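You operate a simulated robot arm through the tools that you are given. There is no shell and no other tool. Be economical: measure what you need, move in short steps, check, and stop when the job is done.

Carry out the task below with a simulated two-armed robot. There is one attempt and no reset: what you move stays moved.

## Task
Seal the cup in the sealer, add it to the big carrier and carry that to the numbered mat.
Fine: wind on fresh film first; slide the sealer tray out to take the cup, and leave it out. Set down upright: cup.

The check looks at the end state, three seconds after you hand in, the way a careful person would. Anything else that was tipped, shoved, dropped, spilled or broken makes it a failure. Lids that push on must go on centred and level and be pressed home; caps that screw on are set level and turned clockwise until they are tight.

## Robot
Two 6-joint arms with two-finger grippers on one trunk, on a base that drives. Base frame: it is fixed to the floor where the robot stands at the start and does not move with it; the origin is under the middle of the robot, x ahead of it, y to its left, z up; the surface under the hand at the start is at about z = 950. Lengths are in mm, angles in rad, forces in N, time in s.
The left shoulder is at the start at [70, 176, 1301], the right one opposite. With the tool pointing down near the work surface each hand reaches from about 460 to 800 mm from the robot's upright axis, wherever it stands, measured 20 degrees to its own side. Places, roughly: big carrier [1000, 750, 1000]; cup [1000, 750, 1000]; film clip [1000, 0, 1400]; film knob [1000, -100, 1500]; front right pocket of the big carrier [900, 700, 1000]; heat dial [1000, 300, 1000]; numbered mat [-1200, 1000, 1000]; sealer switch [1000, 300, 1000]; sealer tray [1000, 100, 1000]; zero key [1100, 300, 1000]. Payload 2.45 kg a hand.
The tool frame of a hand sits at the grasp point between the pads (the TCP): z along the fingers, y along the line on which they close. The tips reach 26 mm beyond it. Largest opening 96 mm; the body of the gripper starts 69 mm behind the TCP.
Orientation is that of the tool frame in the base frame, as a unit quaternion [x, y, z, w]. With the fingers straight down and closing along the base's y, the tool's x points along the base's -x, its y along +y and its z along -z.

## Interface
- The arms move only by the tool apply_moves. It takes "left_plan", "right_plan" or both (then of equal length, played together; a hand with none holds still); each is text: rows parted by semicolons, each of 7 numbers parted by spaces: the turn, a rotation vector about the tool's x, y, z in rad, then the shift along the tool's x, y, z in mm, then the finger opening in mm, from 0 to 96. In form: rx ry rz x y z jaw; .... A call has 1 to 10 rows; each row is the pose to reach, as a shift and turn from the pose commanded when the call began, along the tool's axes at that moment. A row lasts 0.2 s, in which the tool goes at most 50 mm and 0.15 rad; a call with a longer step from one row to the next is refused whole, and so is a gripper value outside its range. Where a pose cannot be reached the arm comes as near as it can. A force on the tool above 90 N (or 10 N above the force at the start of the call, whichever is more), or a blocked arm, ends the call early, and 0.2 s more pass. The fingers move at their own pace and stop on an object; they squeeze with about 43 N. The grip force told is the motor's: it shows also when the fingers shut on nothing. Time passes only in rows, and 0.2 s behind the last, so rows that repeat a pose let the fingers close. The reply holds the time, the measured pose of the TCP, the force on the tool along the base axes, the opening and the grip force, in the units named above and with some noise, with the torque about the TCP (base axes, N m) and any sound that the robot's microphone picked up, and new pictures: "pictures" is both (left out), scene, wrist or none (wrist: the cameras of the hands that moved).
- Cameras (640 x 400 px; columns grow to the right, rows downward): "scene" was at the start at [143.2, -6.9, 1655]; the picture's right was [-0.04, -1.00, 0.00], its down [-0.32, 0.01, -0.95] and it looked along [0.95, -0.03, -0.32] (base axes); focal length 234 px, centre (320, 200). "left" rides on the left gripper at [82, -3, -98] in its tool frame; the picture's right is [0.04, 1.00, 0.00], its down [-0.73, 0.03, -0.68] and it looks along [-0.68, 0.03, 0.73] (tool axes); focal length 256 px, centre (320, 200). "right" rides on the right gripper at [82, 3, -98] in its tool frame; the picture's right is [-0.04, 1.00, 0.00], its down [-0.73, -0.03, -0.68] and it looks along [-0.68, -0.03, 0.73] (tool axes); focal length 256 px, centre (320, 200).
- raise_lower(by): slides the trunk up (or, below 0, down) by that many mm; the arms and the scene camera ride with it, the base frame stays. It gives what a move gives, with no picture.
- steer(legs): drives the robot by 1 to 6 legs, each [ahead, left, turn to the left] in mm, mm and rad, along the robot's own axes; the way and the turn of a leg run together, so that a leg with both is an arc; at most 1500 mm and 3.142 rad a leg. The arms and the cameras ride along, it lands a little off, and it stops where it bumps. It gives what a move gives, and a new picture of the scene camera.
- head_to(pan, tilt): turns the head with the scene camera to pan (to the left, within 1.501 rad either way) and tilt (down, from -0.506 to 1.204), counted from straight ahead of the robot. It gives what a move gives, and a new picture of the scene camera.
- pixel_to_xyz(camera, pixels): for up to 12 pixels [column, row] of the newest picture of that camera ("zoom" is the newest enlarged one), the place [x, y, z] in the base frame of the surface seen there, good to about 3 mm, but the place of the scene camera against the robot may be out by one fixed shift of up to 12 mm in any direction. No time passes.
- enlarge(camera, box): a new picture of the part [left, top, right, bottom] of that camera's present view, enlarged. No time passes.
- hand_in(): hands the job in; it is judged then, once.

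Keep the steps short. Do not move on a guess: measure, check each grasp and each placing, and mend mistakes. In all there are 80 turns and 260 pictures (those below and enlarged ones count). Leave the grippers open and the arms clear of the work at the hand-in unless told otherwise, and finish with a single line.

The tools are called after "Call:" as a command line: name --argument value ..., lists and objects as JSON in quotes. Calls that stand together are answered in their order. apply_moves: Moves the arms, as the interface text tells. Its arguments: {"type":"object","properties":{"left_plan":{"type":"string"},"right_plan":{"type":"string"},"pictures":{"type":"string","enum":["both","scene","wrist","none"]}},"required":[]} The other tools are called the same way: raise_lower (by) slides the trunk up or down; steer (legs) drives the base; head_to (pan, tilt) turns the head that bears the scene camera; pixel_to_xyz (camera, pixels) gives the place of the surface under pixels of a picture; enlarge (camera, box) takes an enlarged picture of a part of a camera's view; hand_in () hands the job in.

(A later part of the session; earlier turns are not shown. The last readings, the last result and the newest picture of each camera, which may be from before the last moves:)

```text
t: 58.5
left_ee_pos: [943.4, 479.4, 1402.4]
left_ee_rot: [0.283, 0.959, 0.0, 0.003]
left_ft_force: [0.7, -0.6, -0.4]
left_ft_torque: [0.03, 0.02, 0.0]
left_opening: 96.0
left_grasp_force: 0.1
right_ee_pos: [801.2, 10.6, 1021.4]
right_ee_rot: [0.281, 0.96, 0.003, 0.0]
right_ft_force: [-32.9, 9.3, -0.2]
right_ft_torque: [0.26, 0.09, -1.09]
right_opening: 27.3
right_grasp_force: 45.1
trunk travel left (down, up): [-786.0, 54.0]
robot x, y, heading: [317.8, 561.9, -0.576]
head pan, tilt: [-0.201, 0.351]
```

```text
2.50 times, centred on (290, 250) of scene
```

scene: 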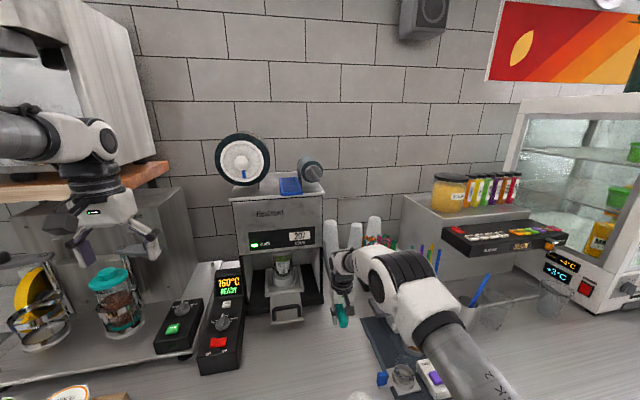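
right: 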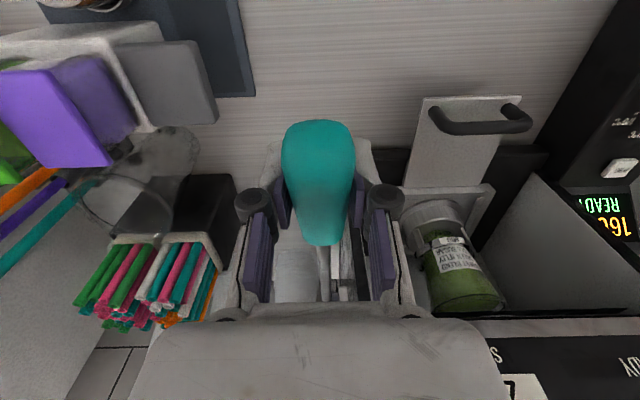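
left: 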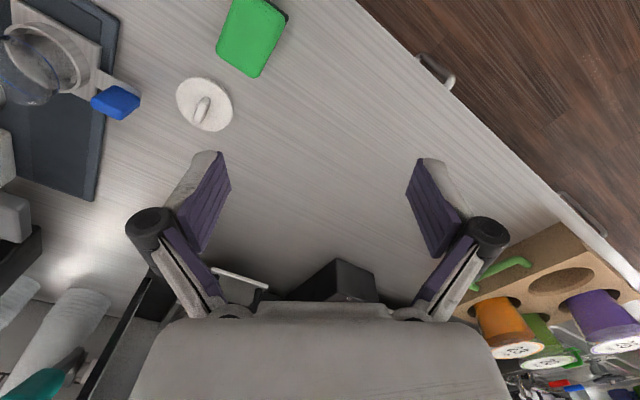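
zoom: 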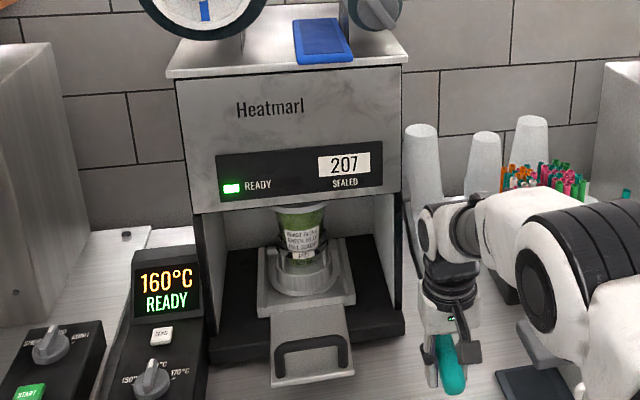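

Not sealed yet; the lever isn't at its end. Pressing further slowly, fingertips still above the counter.

Call:
apply_moves --right_plan "0 0 0 -3 0 5 15; 0 0 0 -7 0 10 15; 0 0 0 -10 0 15 15; 0 0 0 -14 0 20 15; 0 0 0 -17 0 25 15; 0 0 0 -20 0 29 15; 0 0 0 -20 0 29 15; 0 0 0 -20 0 29 15" --pictures "scene"

Call:
enlarge --camera "scene" --box '[200, 170, 380, 330]'

```text
t: 60.3
left_ee_pos: [947.8, 479.7, 1399.5]
left_ee_rot: [0.282, 0.959, -0.001, 0.001]
left_ft_force: [0.6, -0.4, -0.2]
left_ft_torque: [0.04, 0.0, 0.0]
left_opening: 96.1
left_grasp_force: 0.1
right_ee_pos: [824.7, -3.6, 992.9]
right_ee_rot: [0.282, 0.959, 0.001, 0.002]
right_ft_force: [-7.5, -0.2, 12.9]
right_ft_torque: [-0.27, -0.6, -0.16]
right_opening: 15.5
right_grasp_force: 0.5
trunk travel left (down, up): [-786.0, 54.0]
robot x, y, heading: [318.6, 568.6, -0.569]
head pan, tilt: [-0.201, 0.351]
```

scene: 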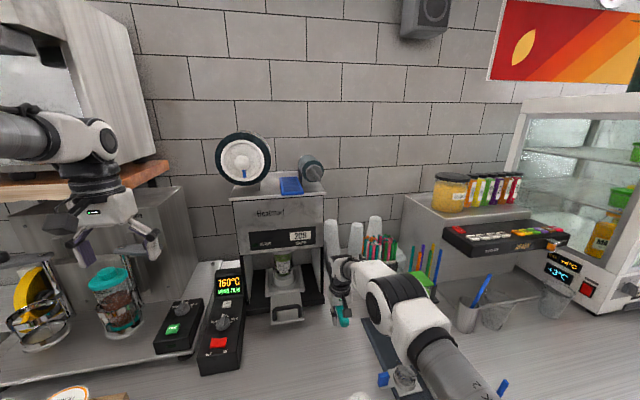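

```text
2.50 times, centred on (290, 250) of scene
```

zoom: 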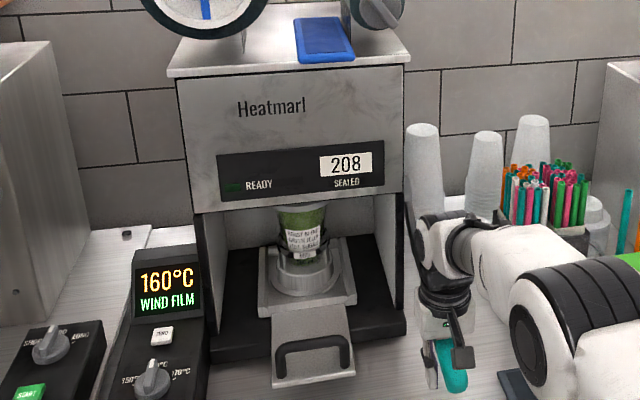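

The counter went to 208 and the display shows WIND FILM again: sealed. The jaws have slipped off the handle; checking the wrist view.

Call:
enlarge --camera "right" --box '[120, 50, 520, 300]'

Call:
pixel_to_xyz --camera "zoom" --pixels '[[320, 150], [320, 200], [320, 100], [325, 250]]'

```text
1.60 times, centred on (320, 175) of right
```

zoom: 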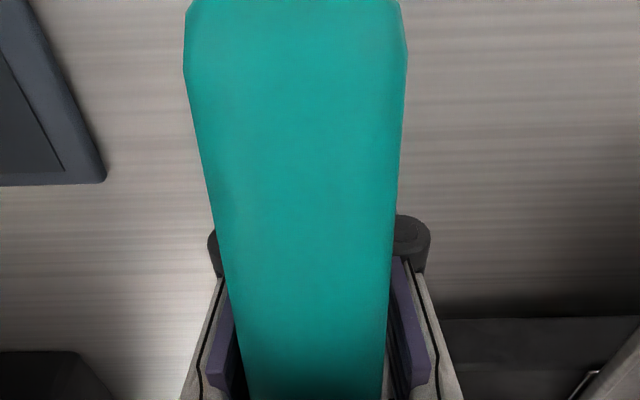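

```text
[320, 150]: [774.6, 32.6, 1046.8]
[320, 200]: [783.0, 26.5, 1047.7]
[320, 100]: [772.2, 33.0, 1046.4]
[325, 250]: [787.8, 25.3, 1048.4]
```

The handle is between the fingers but higher (z≈1033). I open, move up around it, regrip and raise the lever back along its arc.

Call:
apply_moves --right_plan "0 0 0 0 0 0 50; 0 0 0 30 0 -10 50; 0 0 0 30 0 -40 50; 0 0 0 30 0 -40 15; 0 0 0 30 0 -40 15; 0 0 0 38 0 -58 15; 0 0 0 43 0 -76 15; 0 0 0 47 0 -95 15; 0 0 0 50 0 -113 15; 0 0 0 51 0 -132 15" --pictures "wrist"

```text
t: 62.5
left_ee_pos: [949.6, 476.6, 1398.6]
left_ee_rot: [0.283, 0.959, 0.0, 0.0]
left_ft_force: [0.9, -0.3, -0.2]
left_ft_torque: [0.0, -0.02, 0.01]
left_opening: 96.1
left_grasp_force: 0.0
right_ee_pos: [782.5, 24.9, 1121.6]
right_ee_rot: [0.281, 0.96, 0.002, -0.001]
right_ft_force: [2.1, -1.3, 2.0]
right_ft_torque: [0.15, 0.21, 0.02]
right_opening: 15.8
right_grasp_force: 0.4
trunk travel left (down, up): [-786.0, 54.0]
robot x, y, heading: [318.5, 565.2, -0.574]
head pan, tilt: [-0.201, 0.351]
```

right: 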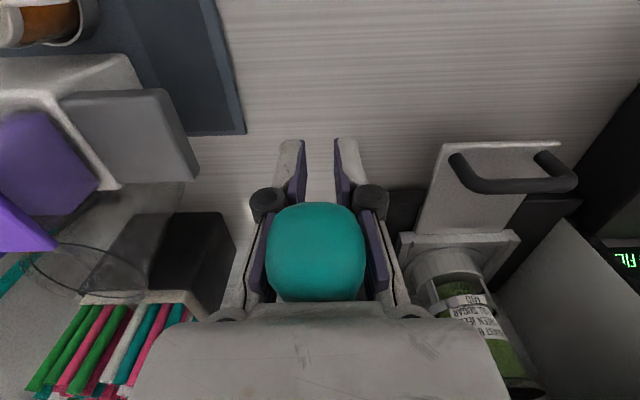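

The handle rides above the half-closed fingers and is coming up with them. I raise 45 more, then open and see if it stays.

Call:
apply_moves --right_plan "0 0 0 -2 0 -15 15; 0 0 0 -5 0 -30 15; 0 0 0 -8 0 -45 15; 0 0 0 -8 0 -45 15; 0 0 0 -8 0 -45 60; 0 0 0 -8 0 -45 90" --pictures "both"

```text
t: 63.9
left_ee_pos: [950.1, 478.5, 1398.5]
left_ee_rot: [0.283, 0.959, 0.0, 0.0]
left_ft_force: [0.1, -0.4, 0.1]
left_ft_torque: [0.04, 0.03, 0.01]
left_opening: 95.7
left_grasp_force: 0.1
right_ee_pos: [789.6, 20.3, 1167.3]
right_ee_rot: [0.281, 0.96, 0.002, -0.002]
right_ft_force: [0.4, 0.1, 0.0]
right_ft_torque: [0.02, 0.01, 0.04]
right_opening: 90.1
right_grasp_force: 0.0
trunk travel left (down, up): [-786.0, 54.0]
robot x, y, heading: [321.2, 567.2, -0.572]
head pan, tilt: [-0.201, 0.351]
```

scene: 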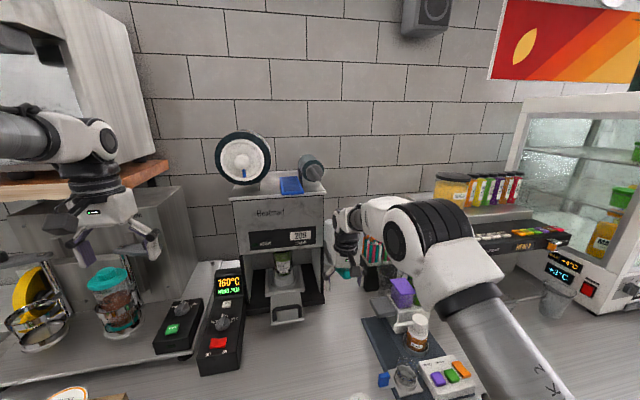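
right: 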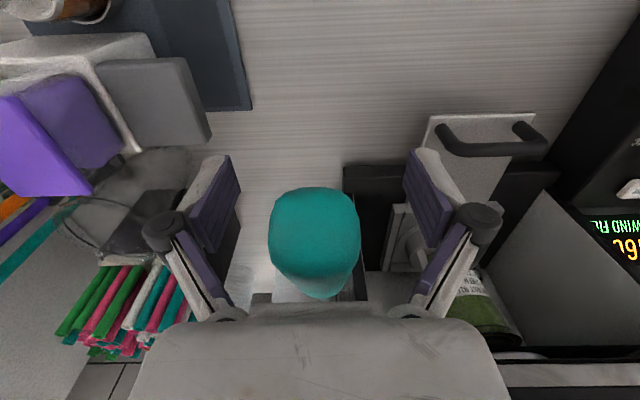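

Jaws are wide open around the handle. Raising the hand clear.

Call:
apply_moves --right_plan "0 0 0 0 0 -45 90; 0 0 0 0 0 -90 90; 0 0 0 0 0 -135 90; 0 0 0 0 0 -180 90; 0 0 0 0 0 -225 90; 0 0 0 0 0 -250 90" --pictures "both"

```text
t: 65.3
left_ee_pos: [949.9, 477.5, 1398.9]
left_ee_rot: [0.283, 0.959, 0.0, 0.001]
left_ft_force: [-0.3, 0.2, 0.2]
left_ft_torque: [0.0, 0.01, -0.02]
left_opening: 96.1
left_grasp_force: 0.1
right_ee_pos: [777.1, 23.4, 1415.5]
right_ee_rot: [0.281, 0.96, 0.003, -0.001]
right_ft_force: [0.6, -0.3, 0.5]
right_ft_torque: [0.02, 0.0, -0.01]
right_opening: 90.0
right_grasp_force: 0.0
right hand out of reach, approached as far as the arm can: row 5, 6
trunk travel left (down, up): [-786.0, 54.0]
robot x, y, heading: [325.3, 569.5, -0.575]
head pan, tilt: [-0.201, 0.351]
```

scene: 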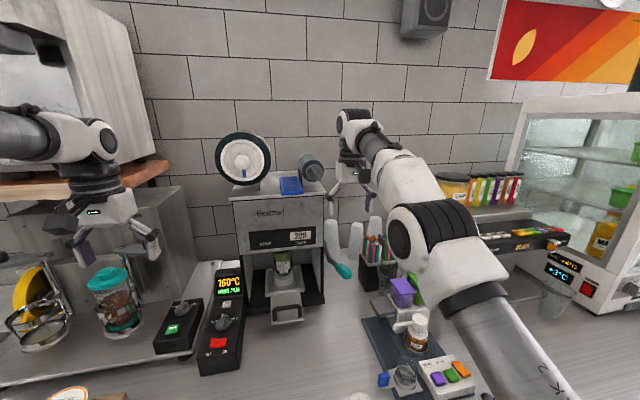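
right: 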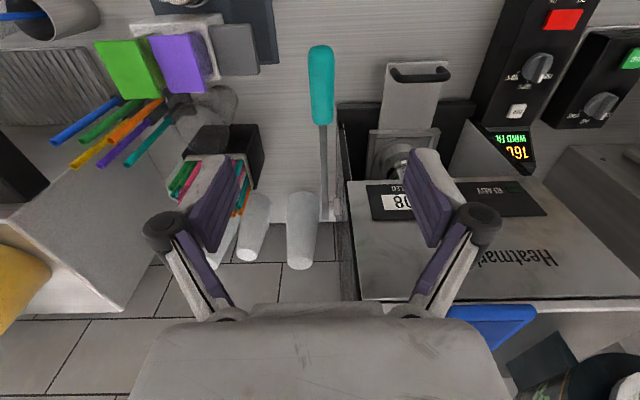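

Lever is back up. Now the tray: measuring its handle bar and plate from the right wrist view.

Call:
enlarge --camera "right" --box '[330, 40, 530, 190]'

Call:
pixel_to_xyz --camera "zoom" --pixels '[[285, 115], [210, 115], [360, 110], [195, 90], [375, 88], [285, 170], [285, 95], [270, 240], [225, 360], [130, 300], [345, 320], [200, 290]]'

```text
2.67 times, centred on (430, 115) of right
```

zoom: 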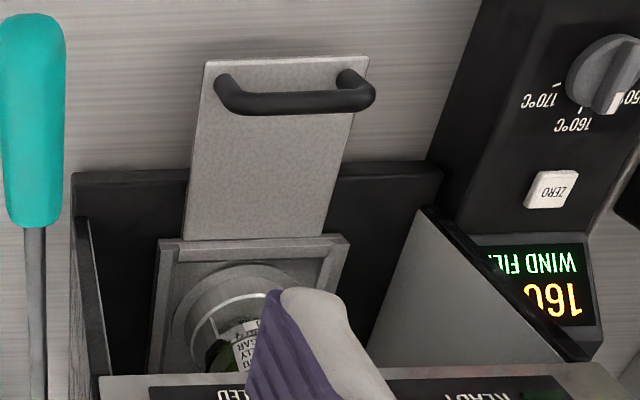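

```text
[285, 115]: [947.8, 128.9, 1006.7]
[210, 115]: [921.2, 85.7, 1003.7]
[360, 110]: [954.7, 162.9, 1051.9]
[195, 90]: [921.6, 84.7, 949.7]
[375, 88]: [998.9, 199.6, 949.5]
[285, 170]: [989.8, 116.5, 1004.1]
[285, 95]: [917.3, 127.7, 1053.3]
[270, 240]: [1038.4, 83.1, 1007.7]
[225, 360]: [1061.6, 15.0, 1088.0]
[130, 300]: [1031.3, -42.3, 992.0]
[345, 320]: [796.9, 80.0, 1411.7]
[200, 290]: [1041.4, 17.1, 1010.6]
```

Bar is at u≈702, v≈608, top z=1053; plate at 1005. I shift the base 150 left so the right hand works on its own side, then place the closed fingers above and behind the bar.

Call:
steer --legs '[[0, 150, 0]]'

```text
t: 66.7
left_ee_pos: [1028.3, 597.5, 1399.5]
left_ee_rot: [0.284, 0.959, 0.001, 0.0]
left_ft_force: [0.1, -0.6, 0.1]
left_ft_torque: [0.0, 0.01, 0.01]
left_opening: 95.7
left_grasp_force: 0.1
right_ee_pos: [854.4, 142.6, 1414.4]
right_ee_rot: [0.283, 0.959, 0.002, 0.001]
right_ft_force: [0.1, -1.3, -0.1]
right_ft_torque: [0.04, -0.04, 0.0]
right_opening: 89.9
right_grasp_force: 0.1
trunk travel left (down, up): [-786.0, 54.0]
robot x, y, heading: [401.2, 690.5, -0.575]
head pan, tilt: [-0.201, 0.351]
```

scene: 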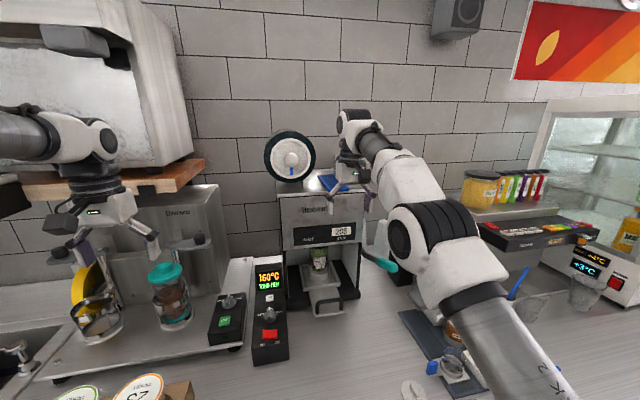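

Call:
apply_moves --right_plan "0 0 0 0 13 48 45; 0 0 0 0 26 96 10; 0 0 0 0 26 144 0; 0 0 0 0 26 192 0; 0 0 0 -20 26 240 0; 0 0 0 -52 26 272 0; 0 0 0 -82 26 290 0; 0 0 0 -82 26 315 0; 0 0 0 -82 26 345 0; 0 0 0 -82 26 369 0" --pictures "both"

```text
refused: row 5 steps farther than a row can; nothing moved
```

Call:
apply_moves --right_plan "0 0 0 0 13 48 45; 0 0 0 0 26 96 10; 0 0 0 0 26 144 0; 0 0 0 -5 26 192 0; 0 0 0 -20 26 236 0; 0 0 0 -52 26 268 0; 0 0 0 -82 26 290 0; 0 0 0 -82 26 315 0; 0 0 0 -82 26 345 0; 0 0 0 -82 26 369 0" --pictures "both"

```text
t: 68.9
left_ee_pos: [1023.4, 605.4, 1402.3]
left_ee_rot: [0.285, 0.959, -0.001, 0.002]
left_ft_force: [1.1, -1.1, -0.9]
left_ft_torque: [0.09, 0.1, -0.02]
left_opening: 95.7
left_grasp_force: 0.0
right_ee_pos: [936.1, 125.4, 1080.9]
right_ee_rot: [0.284, 0.959, -0.005, 0.021]
right_ft_force: [-28.5, 23.1, 67.1]
right_ft_torque: [1.2, 1.45, 0.03]
right_opening: 6.1
right_grasp_force: 28.9
right hand out of reach, approached as far as the arm can: row 7, 8, 9, 10
trunk travel left (down, up): [-786.0, 54.0]
robot x, y, heading: [399.4, 692.1, -0.579]
head pan, tilt: [-0.201, 0.351]
stopped in row 10 (right hand): the force on the tool passed its limit at 106 N (the readings are from after the stop); the commanded pose is now the measured one
```

scene: 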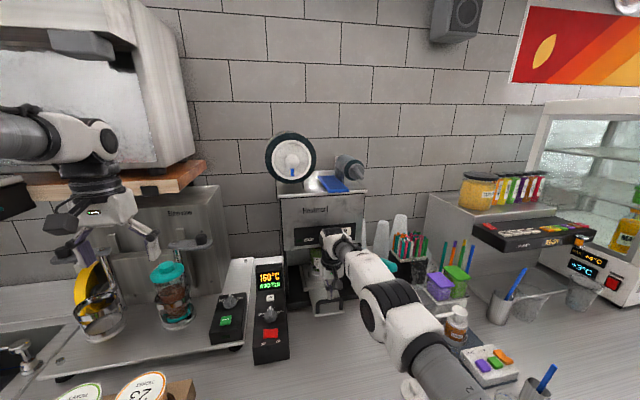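
right: 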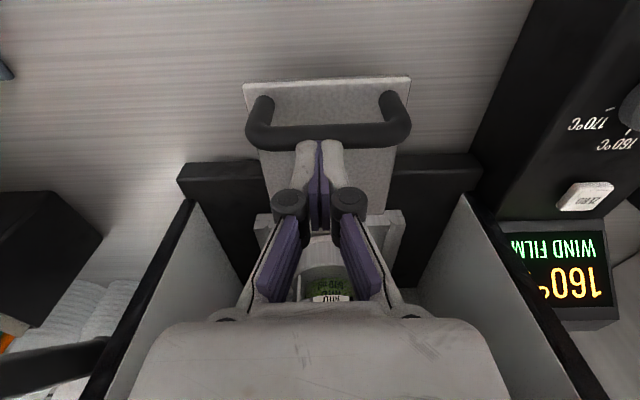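

Fingertips landed on the bar's top (tips z≈1055). I lift 30, drive ahead 40 for reach, then place the fingers properly behind the bar.

Call:
apply_moves --right_plan "0 0 0 0 0 -15 0; 0 0 0 0 0 -35 0" --pictures "none"

Call:
steer --legs '[[35, 0, 0]]'

Call:
enlarge --camera "right" --box '[200, 50, 440, 200]'

Call:
pixel_to_xyz --camera "zoom" --pixels '[[200, 100], [420, 100], [310, 100], [310, 60], [310, 80]]'

```text
t: 69.5
left_ee_pos: [1029.7, 599.3, 1398.5]
left_ee_rot: [0.284, 0.959, 0.0, 0.0]
left_ft_force: [-0.2, 0.3, -0.4]
left_ft_torque: [0.0, 0.02, -0.02]
left_opening: 96.0
left_grasp_force: 0.0
right_ee_pos: [936.0, 121.1, 1105.0]
right_ee_rot: [0.284, 0.959, -0.003, 0.014]
right_ft_force: [-0.4, 0.7, 0.7]
right_ft_torque: [-0.02, -0.06, 0.03]
right_opening: 0.0
right_grasp_force: 28.0
trunk travel left (down, up): [-786.0, 54.0]
robot x, y, heading: [400.4, 686.3, -0.578]
head pan, tilt: [-0.201, 0.351]
```

```text
t: 70.5
left_ee_pos: [1061.2, 576.2, 1396.0]
left_ee_rot: [0.285, 0.958, 0.001, -0.003]
left_ft_force: [0.0, 0.4, -0.4]
left_ft_torque: [0.0, 0.01, 0.0]
left_opening: 96.1
left_grasp_force: 0.1
right_ee_pos: [966.0, 104.4, 1105.8]
right_ee_rot: [0.284, 0.959, -0.002, 0.007]
right_ft_force: [0.4, 0.9, 0.0]
right_ft_torque: [0.02, 0.03, 0.04]
right_opening: 0.1
right_grasp_force: 29.4
trunk travel left (down, up): [-786.0, 54.0]
robot x, y, heading: [432.4, 669.3, -0.58]
head pan, tilt: [-0.201, 0.351]
stopped in leg 1: the force on the tool passed its limit at 164 N (the readings are from after the stop); the commanded pose is now the measured one
```

scene: 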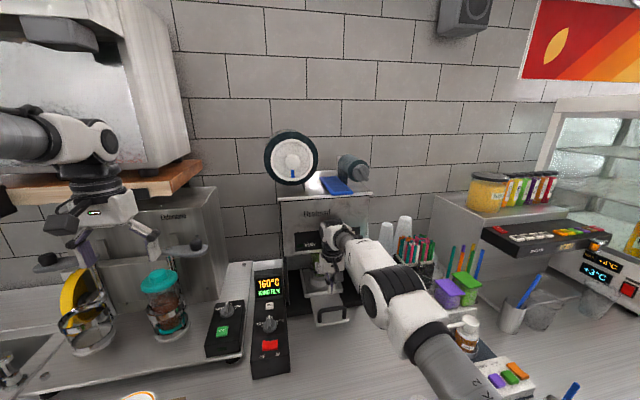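

```text
2.67 times, centred on (320, 125) of right
```

zoom: 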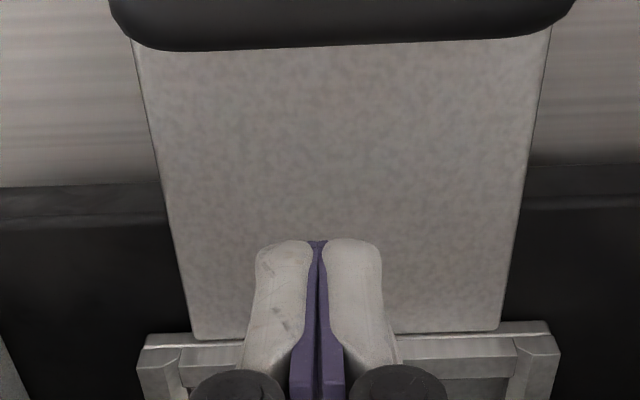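

```text
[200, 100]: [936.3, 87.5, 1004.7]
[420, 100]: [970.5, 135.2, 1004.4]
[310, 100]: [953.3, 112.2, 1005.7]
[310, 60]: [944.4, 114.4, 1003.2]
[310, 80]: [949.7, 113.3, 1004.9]
```

Something (the hand's wrist against the housing) touched during the drive; force is now zero. I move back 22, then lower the fingers behind the bar.

Call:
apply_moves --right_plan "0 0 0 22 0 0 0; 0 0 0 22 0 0 0; 0 0 0 22 0 25 0; 0 0 0 22 0 45 0; 0 0 0 22 0 58 0" --pictures "both"

Call:
enlarge --camera "scene" --box '[230, 130, 400, 340]'

```text
t: 71.7
left_ee_pos: [1061.0, 578.6, 1398.1]
left_ee_rot: [0.286, 0.958, 0.001, -0.002]
left_ft_force: [0.7, 0.6, 0.7]
left_ft_torque: [0.02, -0.02, 0.0]
left_opening: 96.1
left_grasp_force: 0.1
right_ee_pos: [945.4, 118.6, 1046.9]
right_ee_rot: [0.285, 0.959, -0.002, 0.008]
right_ft_force: [-0.3, 0.2, -0.3]
right_ft_torque: [0.01, -0.04, 0.01]
right_opening: 0.0
right_grasp_force: 28.6
trunk travel left (down, up): [-786.0, 54.0]
robot x, y, heading: [429.8, 670.9, -0.577]
head pan, tilt: [-0.201, 0.351]
```

scene: 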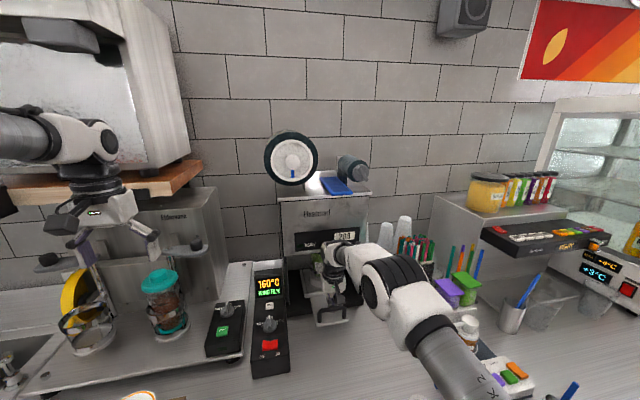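
right: 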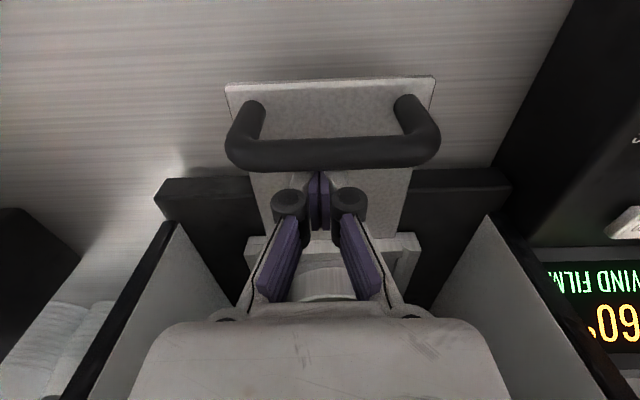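

```text
1.90 times, centred on (315, 235) of scene
```

zoom: 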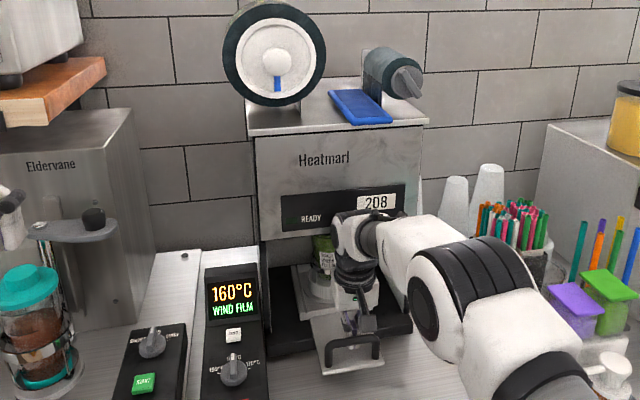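

Fingers sit behind the bar. I pull the tray out slowly.

Call:
apply_moves --right_plan "0 0 0 8 0 0 0; 0 0 0 18 0 0 0; 0 0 0 30 0 0 0; 0 0 0 42 0 0 0; 0 0 0 54 0 0 0; 0 0 0 66 0 0 0; 0 0 0 78 0 0 0; 0 0 0 90 0 0 0; 0 0 0 102 0 0 0; 0 0 0 112 0 0 0" --pictures "both"

```text
t: 73.9
left_ee_pos: [1060.7, 577.8, 1396.6]
left_ee_rot: [0.286, 0.958, 0.002, -0.001]
left_ft_force: [-1.0, -0.1, 0.5]
left_ft_torque: [-0.01, -0.03, 0.03]
left_opening: 95.9
left_grasp_force: 0.0
right_ee_pos: [852.6, 177.6, 1046.6]
right_ee_rot: [0.284, 0.959, -0.001, 0.009]
right_ft_force: [0.4, 0.8, -0.1]
right_ft_torque: [-0.02, 0.08, 0.03]
right_opening: 0.0
right_grasp_force: 28.7
trunk travel left (down, up): [-786.0, 54.0]
robot x, y, heading: [427.4, 675.5, -0.58]
head pan, tilt: [-0.201, 0.351]
```

scene: 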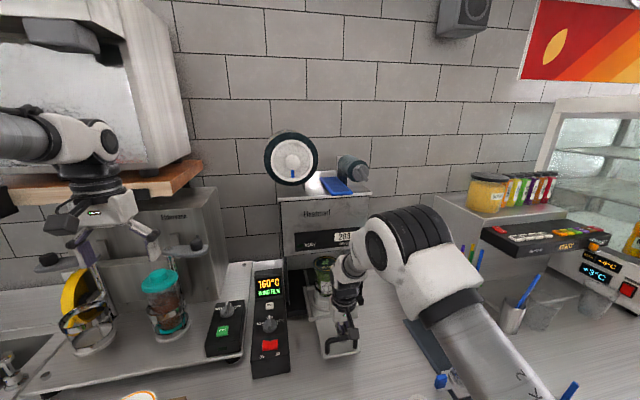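
right: 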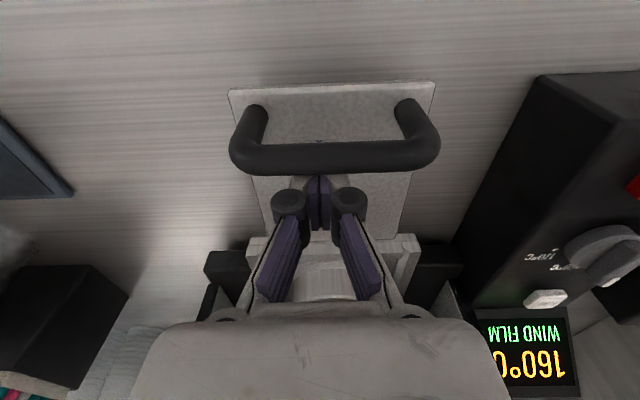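

Tray came along about 95 mm. Continuing.

Call:
apply_moves --right_plan "0 0 0 8 0 0 0; 0 0 0 18 0 0 0; 0 0 0 28 0 0 0; 0 0 0 38 0 0 0; 0 0 0 48 0 0 0; 0 0 0 58 0 0 0; 0 0 0 68 0 0 0" --pictures "scene"

Call:
enlarge --camera "scene" --box '[240, 220, 400, 380]'

```text
t: 75.5
left_ee_pos: [1065.7, 574.7, 1394.4]
left_ee_rot: [0.286, 0.958, 0.001, -0.003]
left_ft_force: [1.1, 0.2, 0.3]
left_ft_torque: [0.02, -0.01, -0.03]
left_opening: 96.3
left_grasp_force: 0.0
right_ee_pos: [801.2, 211.1, 1042.5]
right_ee_rot: [0.284, 0.959, -0.001, 0.009]
right_ft_force: [19.1, -18.1, 5.5]
right_ft_torque: [0.35, 0.06, 0.07]
right_opening: 6.1
right_grasp_force: 27.9
trunk travel left (down, up): [-786.0, 54.0]
robot x, y, heading: [425.8, 667.5, -0.579]
head pan, tilt: [-0.201, 0.351]
```

scene: 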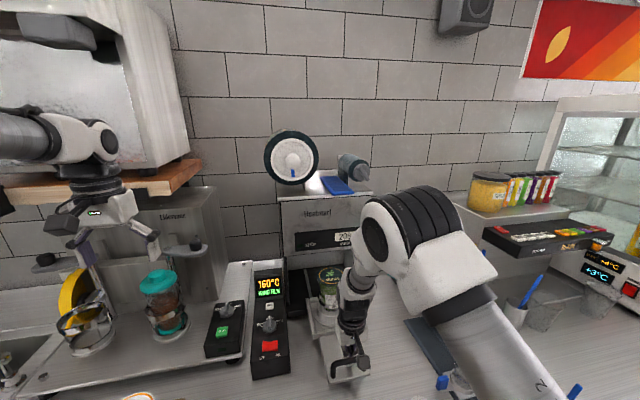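

```text
2.50 times, centred on (320, 300) of scene
```

zoom: 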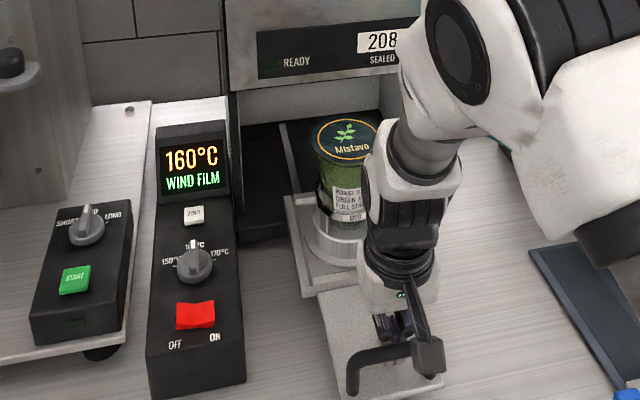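

The tray is out to its stop and the cup bears the film seal. I back the fingers off the bar and lift the hand well above.

Call:
apply_moves --right_plan "0 0 0 -12 0 0 0; 0 0 0 -14 0 -40 0; 0 0 0 -14 0 -85 0; 0 0 0 -14 0 -130 30; 0 0 0 -14 0 -175 60; 0 0 0 -14 0 -220 90; 0 0 0 -14 0 -265 96; 0 0 0 -14 0 -310 96" --pictures "both"

Call:
enlarge --camera "right" --box '[180, 40, 460, 240]'

```text
t: 77.3
left_ee_pos: [1060.8, 580.3, 1397.8]
left_ee_rot: [0.286, 0.958, 0.001, -0.001]
left_ft_force: [0.1, 0.7, 0.3]
left_ft_torque: [-0.02, -0.02, 0.01]
left_opening: 96.1
left_grasp_force: 0.0
right_ee_pos: [802.6, 214.3, 1357.8]
right_ee_rot: [0.284, 0.959, -0.002, 0.009]
right_ft_force: [0.1, 0.4, 0.3]
right_ft_torque: [-0.01, -0.03, -0.04]
right_opening: 95.9
right_grasp_force: 0.1
trunk travel left (down, up): [-786.0, 54.0]
robot x, y, heading: [427.0, 670.8, -0.581]
head pan, tilt: [-0.201, 0.351]
```

scene: 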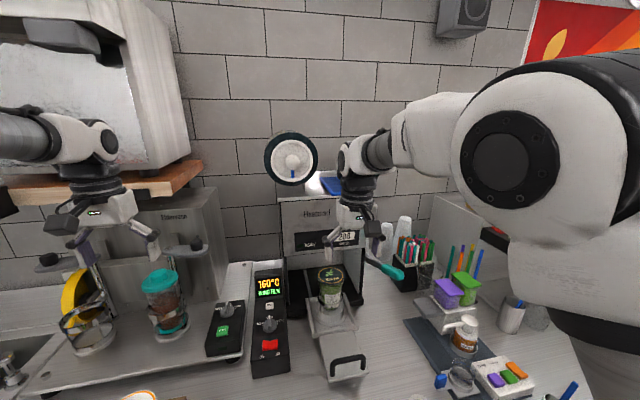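
right: 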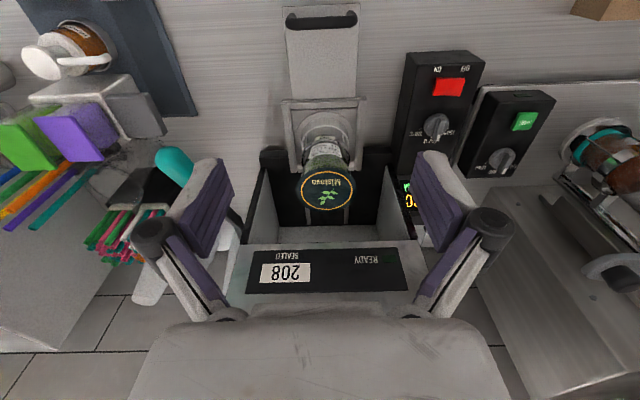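

```text
2.00 times, centred on (320, 140) of right
```

zoom: 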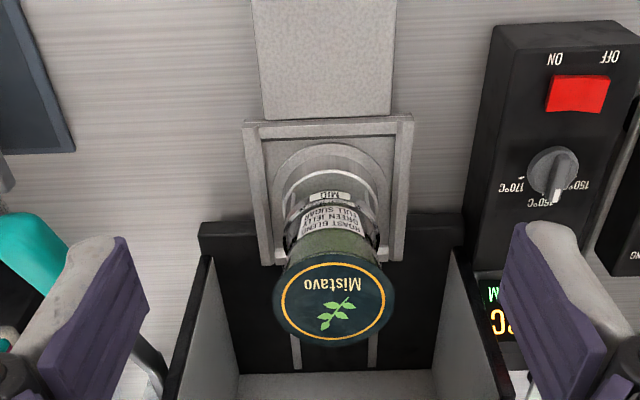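

Call:
pixel_to_xyz --camera "zoom" --pixels '[[335, 300], [280, 300], [392, 305], [335, 342], [335, 258], [335, 240], [290, 245], [372, 250], [330, 200], [300, 165], [300, 375]]'

Call:
enlarge --camera "scene" --box '[290, 240, 380, 390]'

Call:
pixel_to_xyz --camera "zoom" --pixels '[[285, 75], [285, 120], [285, 140], [285, 165]]'

```text
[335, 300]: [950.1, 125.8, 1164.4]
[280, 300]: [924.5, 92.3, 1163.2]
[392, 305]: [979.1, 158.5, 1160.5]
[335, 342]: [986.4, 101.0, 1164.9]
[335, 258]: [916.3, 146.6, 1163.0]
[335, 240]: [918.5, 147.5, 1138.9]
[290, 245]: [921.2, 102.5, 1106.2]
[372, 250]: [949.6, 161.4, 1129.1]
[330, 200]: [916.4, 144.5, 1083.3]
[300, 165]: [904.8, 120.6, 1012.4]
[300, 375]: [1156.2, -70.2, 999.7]
```

```text
2.67 times, centred on (335, 315) of scene
```

zoom: 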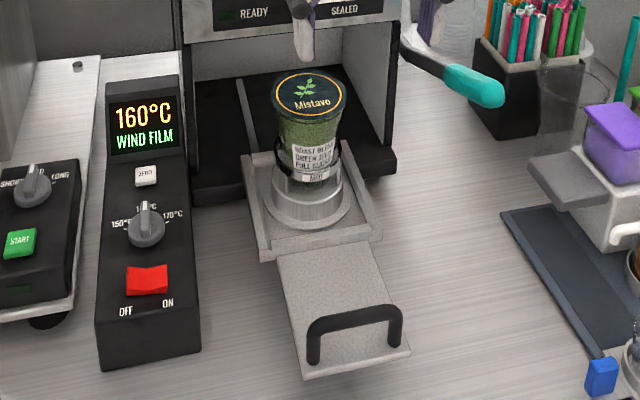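

```text
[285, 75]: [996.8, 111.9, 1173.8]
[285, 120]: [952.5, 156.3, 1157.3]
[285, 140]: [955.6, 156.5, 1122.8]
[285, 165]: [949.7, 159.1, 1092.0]
```

Cup rim: diameter ≈ 86, centre (951,125), top z=1164. I come down to 1230 first, then move forward over the cup, and check centring.

Call:
apply_moves --right_plan "0 0 0 0 6 45 96; 0 0 0 0 6 90 96; 0 0 0 -30 6 122 96; 0 0 0 -75 6 124 96; 0 0 0 -115 6 124 96; 0 0 0 -150 6 124 96; 0 0 0 -173 6 124 96; 0 0 0 -173 6 124 96" --pictures "both"

Call:
pixel_to_xyz --camera "right" --pixels '[[320, 240], [270, 240], [370, 240], [320, 270]]'

```text
t: 79.1
left_ee_pos: [1057.7, 579.2, 1398.6]
left_ee_rot: [0.285, 0.958, -0.001, 0.001]
left_ft_force: [0.5, 0.4, 0.3]
left_ft_torque: [0.02, -0.01, -0.04]
left_opening: 96.0
left_grasp_force: 0.0
right_ee_pos: [949.3, 119.8, 1237.2]
right_ee_rot: [0.284, 0.959, -0.002, 0.009]
right_ft_force: [0.1, 0.6, 0.2]
right_ft_torque: [0.04, 0.02, 0.01]
right_opening: 95.9
right_grasp_force: 0.1
trunk travel left (down, up): [-786.0, 54.0]
robot x, y, heading: [427.9, 668.6, -0.576]
head pan, tilt: [-0.201, 0.351]
```

scene: 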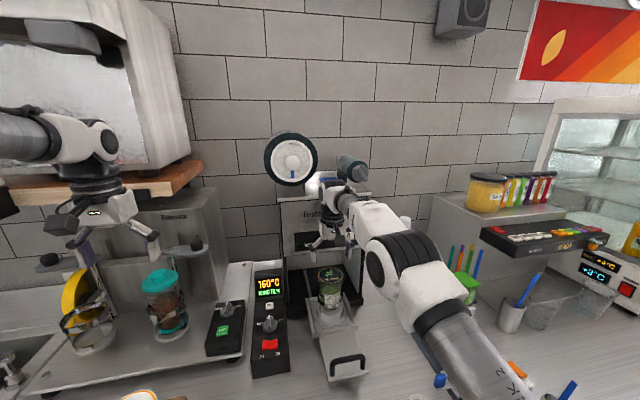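
right: 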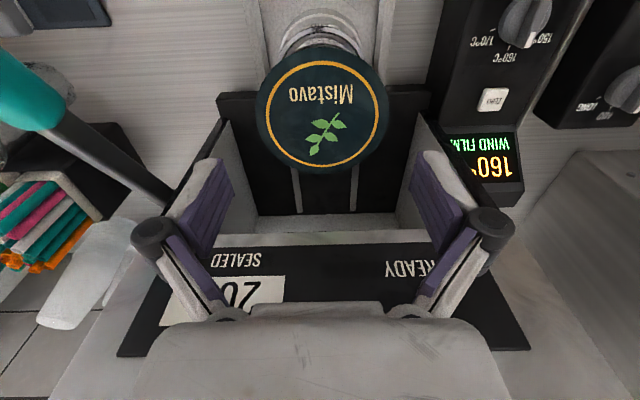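

```text
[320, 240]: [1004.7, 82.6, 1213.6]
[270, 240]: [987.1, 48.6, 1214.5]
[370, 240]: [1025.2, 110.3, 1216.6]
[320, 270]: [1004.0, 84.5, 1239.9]
```

Call:
pixel_to_xyz --camera "right" --pixels '[[323, 108], [260, 105], [385, 105], [322, 50], [322, 168], [280, 65], [365, 150], [365, 65], [280, 150]]'

```text
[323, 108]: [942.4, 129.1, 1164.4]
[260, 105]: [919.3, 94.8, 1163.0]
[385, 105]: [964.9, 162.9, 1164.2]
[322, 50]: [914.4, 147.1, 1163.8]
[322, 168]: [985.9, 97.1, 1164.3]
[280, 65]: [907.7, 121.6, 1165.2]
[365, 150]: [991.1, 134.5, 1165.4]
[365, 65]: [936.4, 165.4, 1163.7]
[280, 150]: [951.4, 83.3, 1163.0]
```

Centre of the rim is (947.5,125.5); I correct 4 mm left, 4 mm back, and descend with jaws wide to z≈1130.

Call:
apply_moves --right_plan "0 -0.01 0 4 4 0 96; 0 -0.015 0 4 4 30 96; 0 -0.015 0 4 4 55 96; 0 -0.015 0 4 4 75 96; 0 -0.015 0 4 4 92 96; 0 -0.015 0 4 4 106 96; 0 -0.015 0 4 4 106 96" --pictures "both"

```text
t: 80.7
left_ee_pos: [1060.4, 578.7, 1398.1]
left_ee_rot: [0.286, 0.958, 0.001, -0.002]
left_ft_force: [-0.6, 0.7, 0.6]
left_ft_torque: [-0.01, 0.02, 0.0]
left_opening: 96.0
left_grasp_force: 0.0
right_ee_pos: [953.6, 124.0, 1126.7]
right_ee_rot: [0.284, 0.959, -0.003, 0.015]
right_ft_force: [-0.4, -0.4, -0.2]
right_ft_torque: [-0.01, 0.02, 0.03]
right_opening: 96.1
right_grasp_force: 0.1
trunk travel left (down, up): [-786.0, 54.0]
robot x, y, heading: [432.5, 668.4, -0.58]
head pan, tilt: [-0.201, 0.351]
```

scene: 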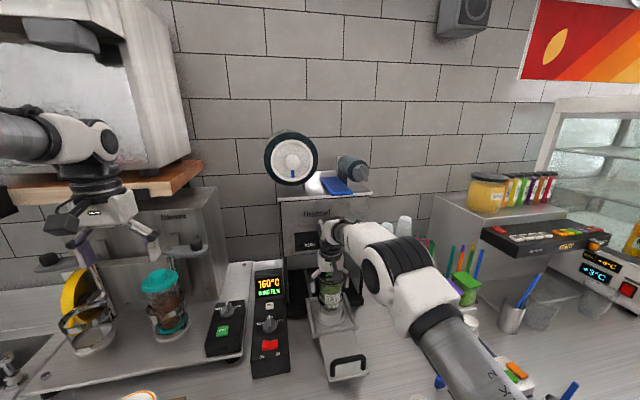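
right: 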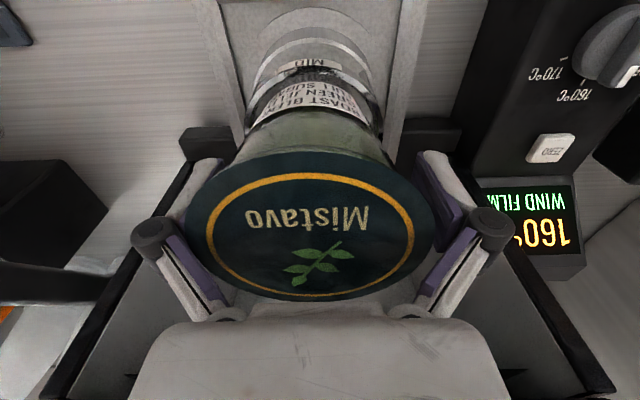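

Cup sits centred between the fingers, nothing touched. I level the hand and close.

Call:
apply_moves --right_plan "0 0.03 0 4 0 0 96; 0 0.03 0 4 0 0 80; 0 0.03 0 4 0 0 65; 0 0.03 0 4 0 0 60; 0 0.03 0 4 0 0 60" --pictures "wrist"

```text
t: 81.9
left_ee_pos: [1060.7, 577.6, 1397.2]
left_ee_rot: [0.285, 0.958, 0.001, -0.002]
left_ft_force: [-0.1, -0.1, 0.6]
left_ft_torque: [-0.03, 0.01, -0.02]
left_opening: 95.9
left_grasp_force: 0.1
right_ee_pos: [951.0, 125.3, 1127.8]
right_ee_rot: [0.285, 0.959, 0.001, 0.001]
right_ft_force: [-0.8, -2.5, -0.8]
right_ft_torque: [-0.21, 0.03, -0.05]
right_opening: 82.7
right_grasp_force: 43.7
trunk travel left (down, up): [-786.0, 54.0]
robot x, y, heading: [430.1, 670.6, -0.581]
head pan, tilt: [-0.201, 0.351]
```

right: 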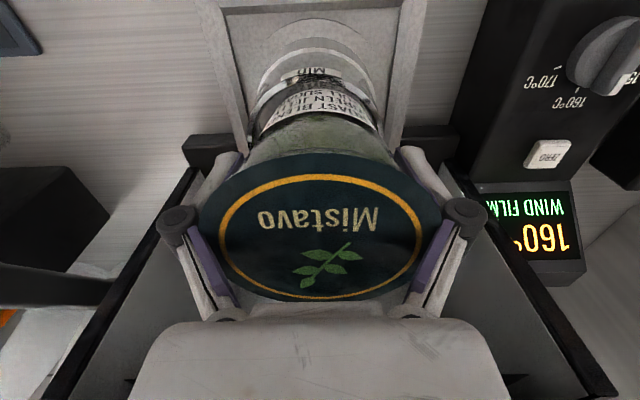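

Cup gripped (82.7 mm, 44 N). Lifting straight up 95 mm, then pulling back away from the housing.

Call:
apply_moves --right_plan "0 0 0 0 0 -10 60; 0 0 0 0 0 -25 60; 0 0 0 0 0 -45 60; 0 0 0 0 0 -70 60; 0 0 0 0 0 -95 60; 0 0 0 25 0 -95 60; 0 0 0 60 0 -100 60; 0 0 0 95 0 -110 60; 0 0 0 125 0 -130 60; 0 0 0 125 0 -130 60" --pictures "both"

Call:
head_to --pan 0.5 --tilt 0.8

```text
t: 84.1
left_ee_pos: [1061.1, 577.7, 1397.0]
left_ee_rot: [0.286, 0.958, 0.001, -0.001]
left_ft_force: [0.1, -0.1, -0.5]
left_ft_torque: [0.02, 0.02, 0.0]
left_opening: 96.0
left_grasp_force: 0.0
right_ee_pos: [847.1, 196.1, 1254.3]
right_ee_rot: [0.284, 0.959, 0.001, 0.001]
right_ft_force: [0.5, 0.7, -3.8]
right_ft_torque: [0.03, 0.0, -0.03]
right_opening: 82.5
right_grasp_force: 42.5
trunk travel left (down, up): [-786.0, 54.0]
robot x, y, heading: [429.9, 672.3, -0.583]
head pan, tilt: [-0.201, 0.351]
```

scene: 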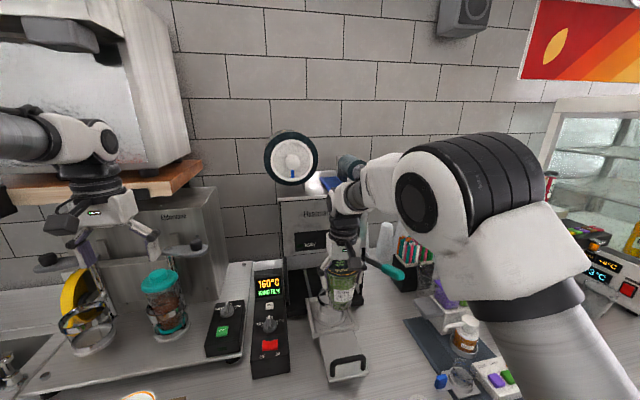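
right: 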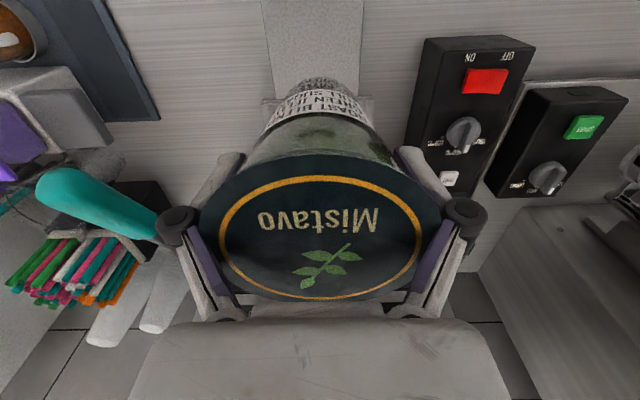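

```text
t: 85.2
left_ee_pos: [1061.7, 579.7, 1398.1]
left_ee_rot: [0.286, 0.958, 0.001, -0.001]
left_ft_force: [0.1, 0.0, 0.4]
left_ft_torque: [-0.03, 0.0, 0.01]
left_opening: 95.9
left_grasp_force: 0.1
right_ee_pos: [846.9, 195.4, 1253.6]
right_ee_rot: [0.286, 0.958, 0.001, 0.0]
right_ft_force: [0.5, -0.2, -2.6]
right_ft_torque: [0.01, 0.03, 0.0]
right_opening: 83.0
right_grasp_force: 42.8
trunk travel left (down, up): [-786.0, 54.0]
robot x, y, heading: [429.9, 672.2, -0.576]
head pan, tilt: [0.499, 0.799]
```

scene: 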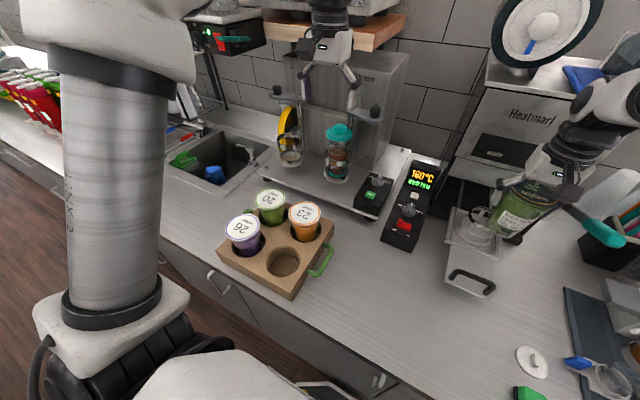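

Cup held clear. Measuring the carrier: empty pocket at (284,262), the handles and cup tops.

Call:
enlarge --camera "scene" --box '[200, 170, 350, 310]'

Call:
pixel_to_xyz --camera "zoom" --pixels '[[285, 385], [285, 430], [350, 355], [430, 390], [350, 428]]'

```text
2.86 times, centred on (275, 240) of scene
```

zoom: 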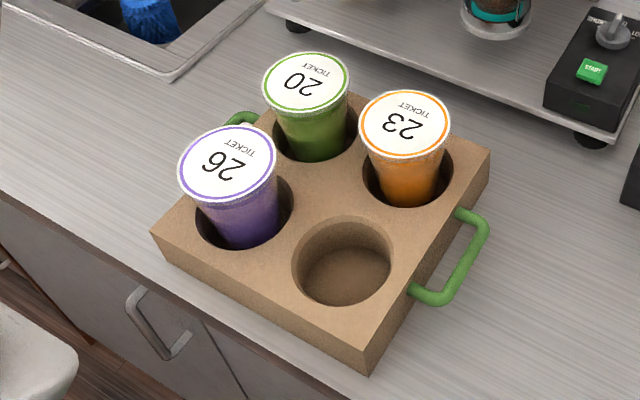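

```text
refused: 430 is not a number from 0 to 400
```

Call:
pixel_to_xyz --camera "zoom" --pixels '[[288, 262], [397, 258], [340, 212], [345, 308], [345, 290], [360, 352], [488, 152], [155, 233], [484, 232], [440, 298], [405, 120], [228, 165]]'

Call:
pixel_to_xyz --camera "zoom" --pixels '[[305, 80], [465, 262], [240, 116], [320, 330], [410, 220], [330, 190], [400, 270], [359, 120], [450, 125], [405, 92], [405, 155]]'

```text
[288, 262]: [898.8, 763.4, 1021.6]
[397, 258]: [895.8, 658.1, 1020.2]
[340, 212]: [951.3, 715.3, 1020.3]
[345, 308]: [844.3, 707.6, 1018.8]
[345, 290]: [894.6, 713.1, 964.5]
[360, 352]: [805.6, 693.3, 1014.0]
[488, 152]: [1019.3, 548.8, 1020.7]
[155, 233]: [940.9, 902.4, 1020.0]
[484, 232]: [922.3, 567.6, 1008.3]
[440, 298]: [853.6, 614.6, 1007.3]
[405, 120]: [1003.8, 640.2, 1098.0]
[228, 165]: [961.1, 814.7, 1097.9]
```

```text
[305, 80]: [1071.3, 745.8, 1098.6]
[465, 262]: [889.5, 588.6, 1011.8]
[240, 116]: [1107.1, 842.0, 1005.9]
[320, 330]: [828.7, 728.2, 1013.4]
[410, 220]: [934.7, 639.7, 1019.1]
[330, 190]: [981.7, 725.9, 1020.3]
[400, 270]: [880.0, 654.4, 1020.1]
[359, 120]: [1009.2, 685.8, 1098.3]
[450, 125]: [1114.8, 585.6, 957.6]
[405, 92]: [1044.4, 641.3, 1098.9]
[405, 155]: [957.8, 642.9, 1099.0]
```

I drive back 250 with the cup held; then the left wrist camera can measure the pocket accurately.

Call:
steer --legs '[[-250, 0, 0]]'

Call:
enlarge --camera "left" --box '[200, 0, 440, 150]'

```text
t: 87.1
left_ee_pos: [847.2, 715.8, 1395.4]
left_ee_rot: [0.286, 0.958, 0.001, -0.002]
left_ft_force: [-0.1, 0.4, 0.2]
left_ft_torque: [0.01, 0.03, 0.03]
left_opening: 96.3
left_grasp_force: 0.1
right_ee_pos: [630.5, 334.9, 1252.7]
right_ee_rot: [0.286, 0.958, 0.001, 0.0]
right_ft_force: [-0.7, -0.2, -4.3]
right_ft_torque: [0.02, -0.01, 0.0]
right_opening: 83.1
right_grasp_force: 42.5
trunk travel left (down, up): [-786.0, 54.0]
robot x, y, heading: [214.4, 810.2, -0.583]
head pan, tilt: [0.499, 0.799]
```

scene: 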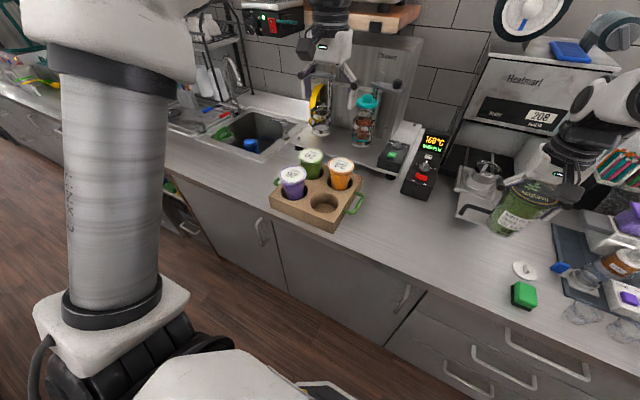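

```text
2.67 times, centred on (320, 75) of left
```

zoom: 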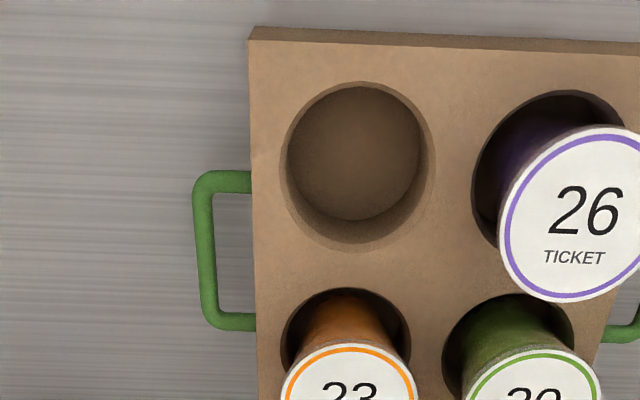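

Call:
pixel_to_xyz --camera "zoom" --pixels '[[280, 165], [437, 165], [360, 78], [356, 252], [304, 107], [411, 221], [416, 107], [300, 221], [345, 170], [205, 250], [580, 215], [300, 60]]'

```text
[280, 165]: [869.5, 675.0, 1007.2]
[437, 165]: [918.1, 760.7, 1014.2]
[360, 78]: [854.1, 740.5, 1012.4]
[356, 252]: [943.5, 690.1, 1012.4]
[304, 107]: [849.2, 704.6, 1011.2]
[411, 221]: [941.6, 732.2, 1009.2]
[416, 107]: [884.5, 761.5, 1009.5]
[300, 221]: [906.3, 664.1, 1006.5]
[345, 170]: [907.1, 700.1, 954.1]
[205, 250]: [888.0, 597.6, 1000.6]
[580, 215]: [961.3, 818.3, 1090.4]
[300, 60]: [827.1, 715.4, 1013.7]
```

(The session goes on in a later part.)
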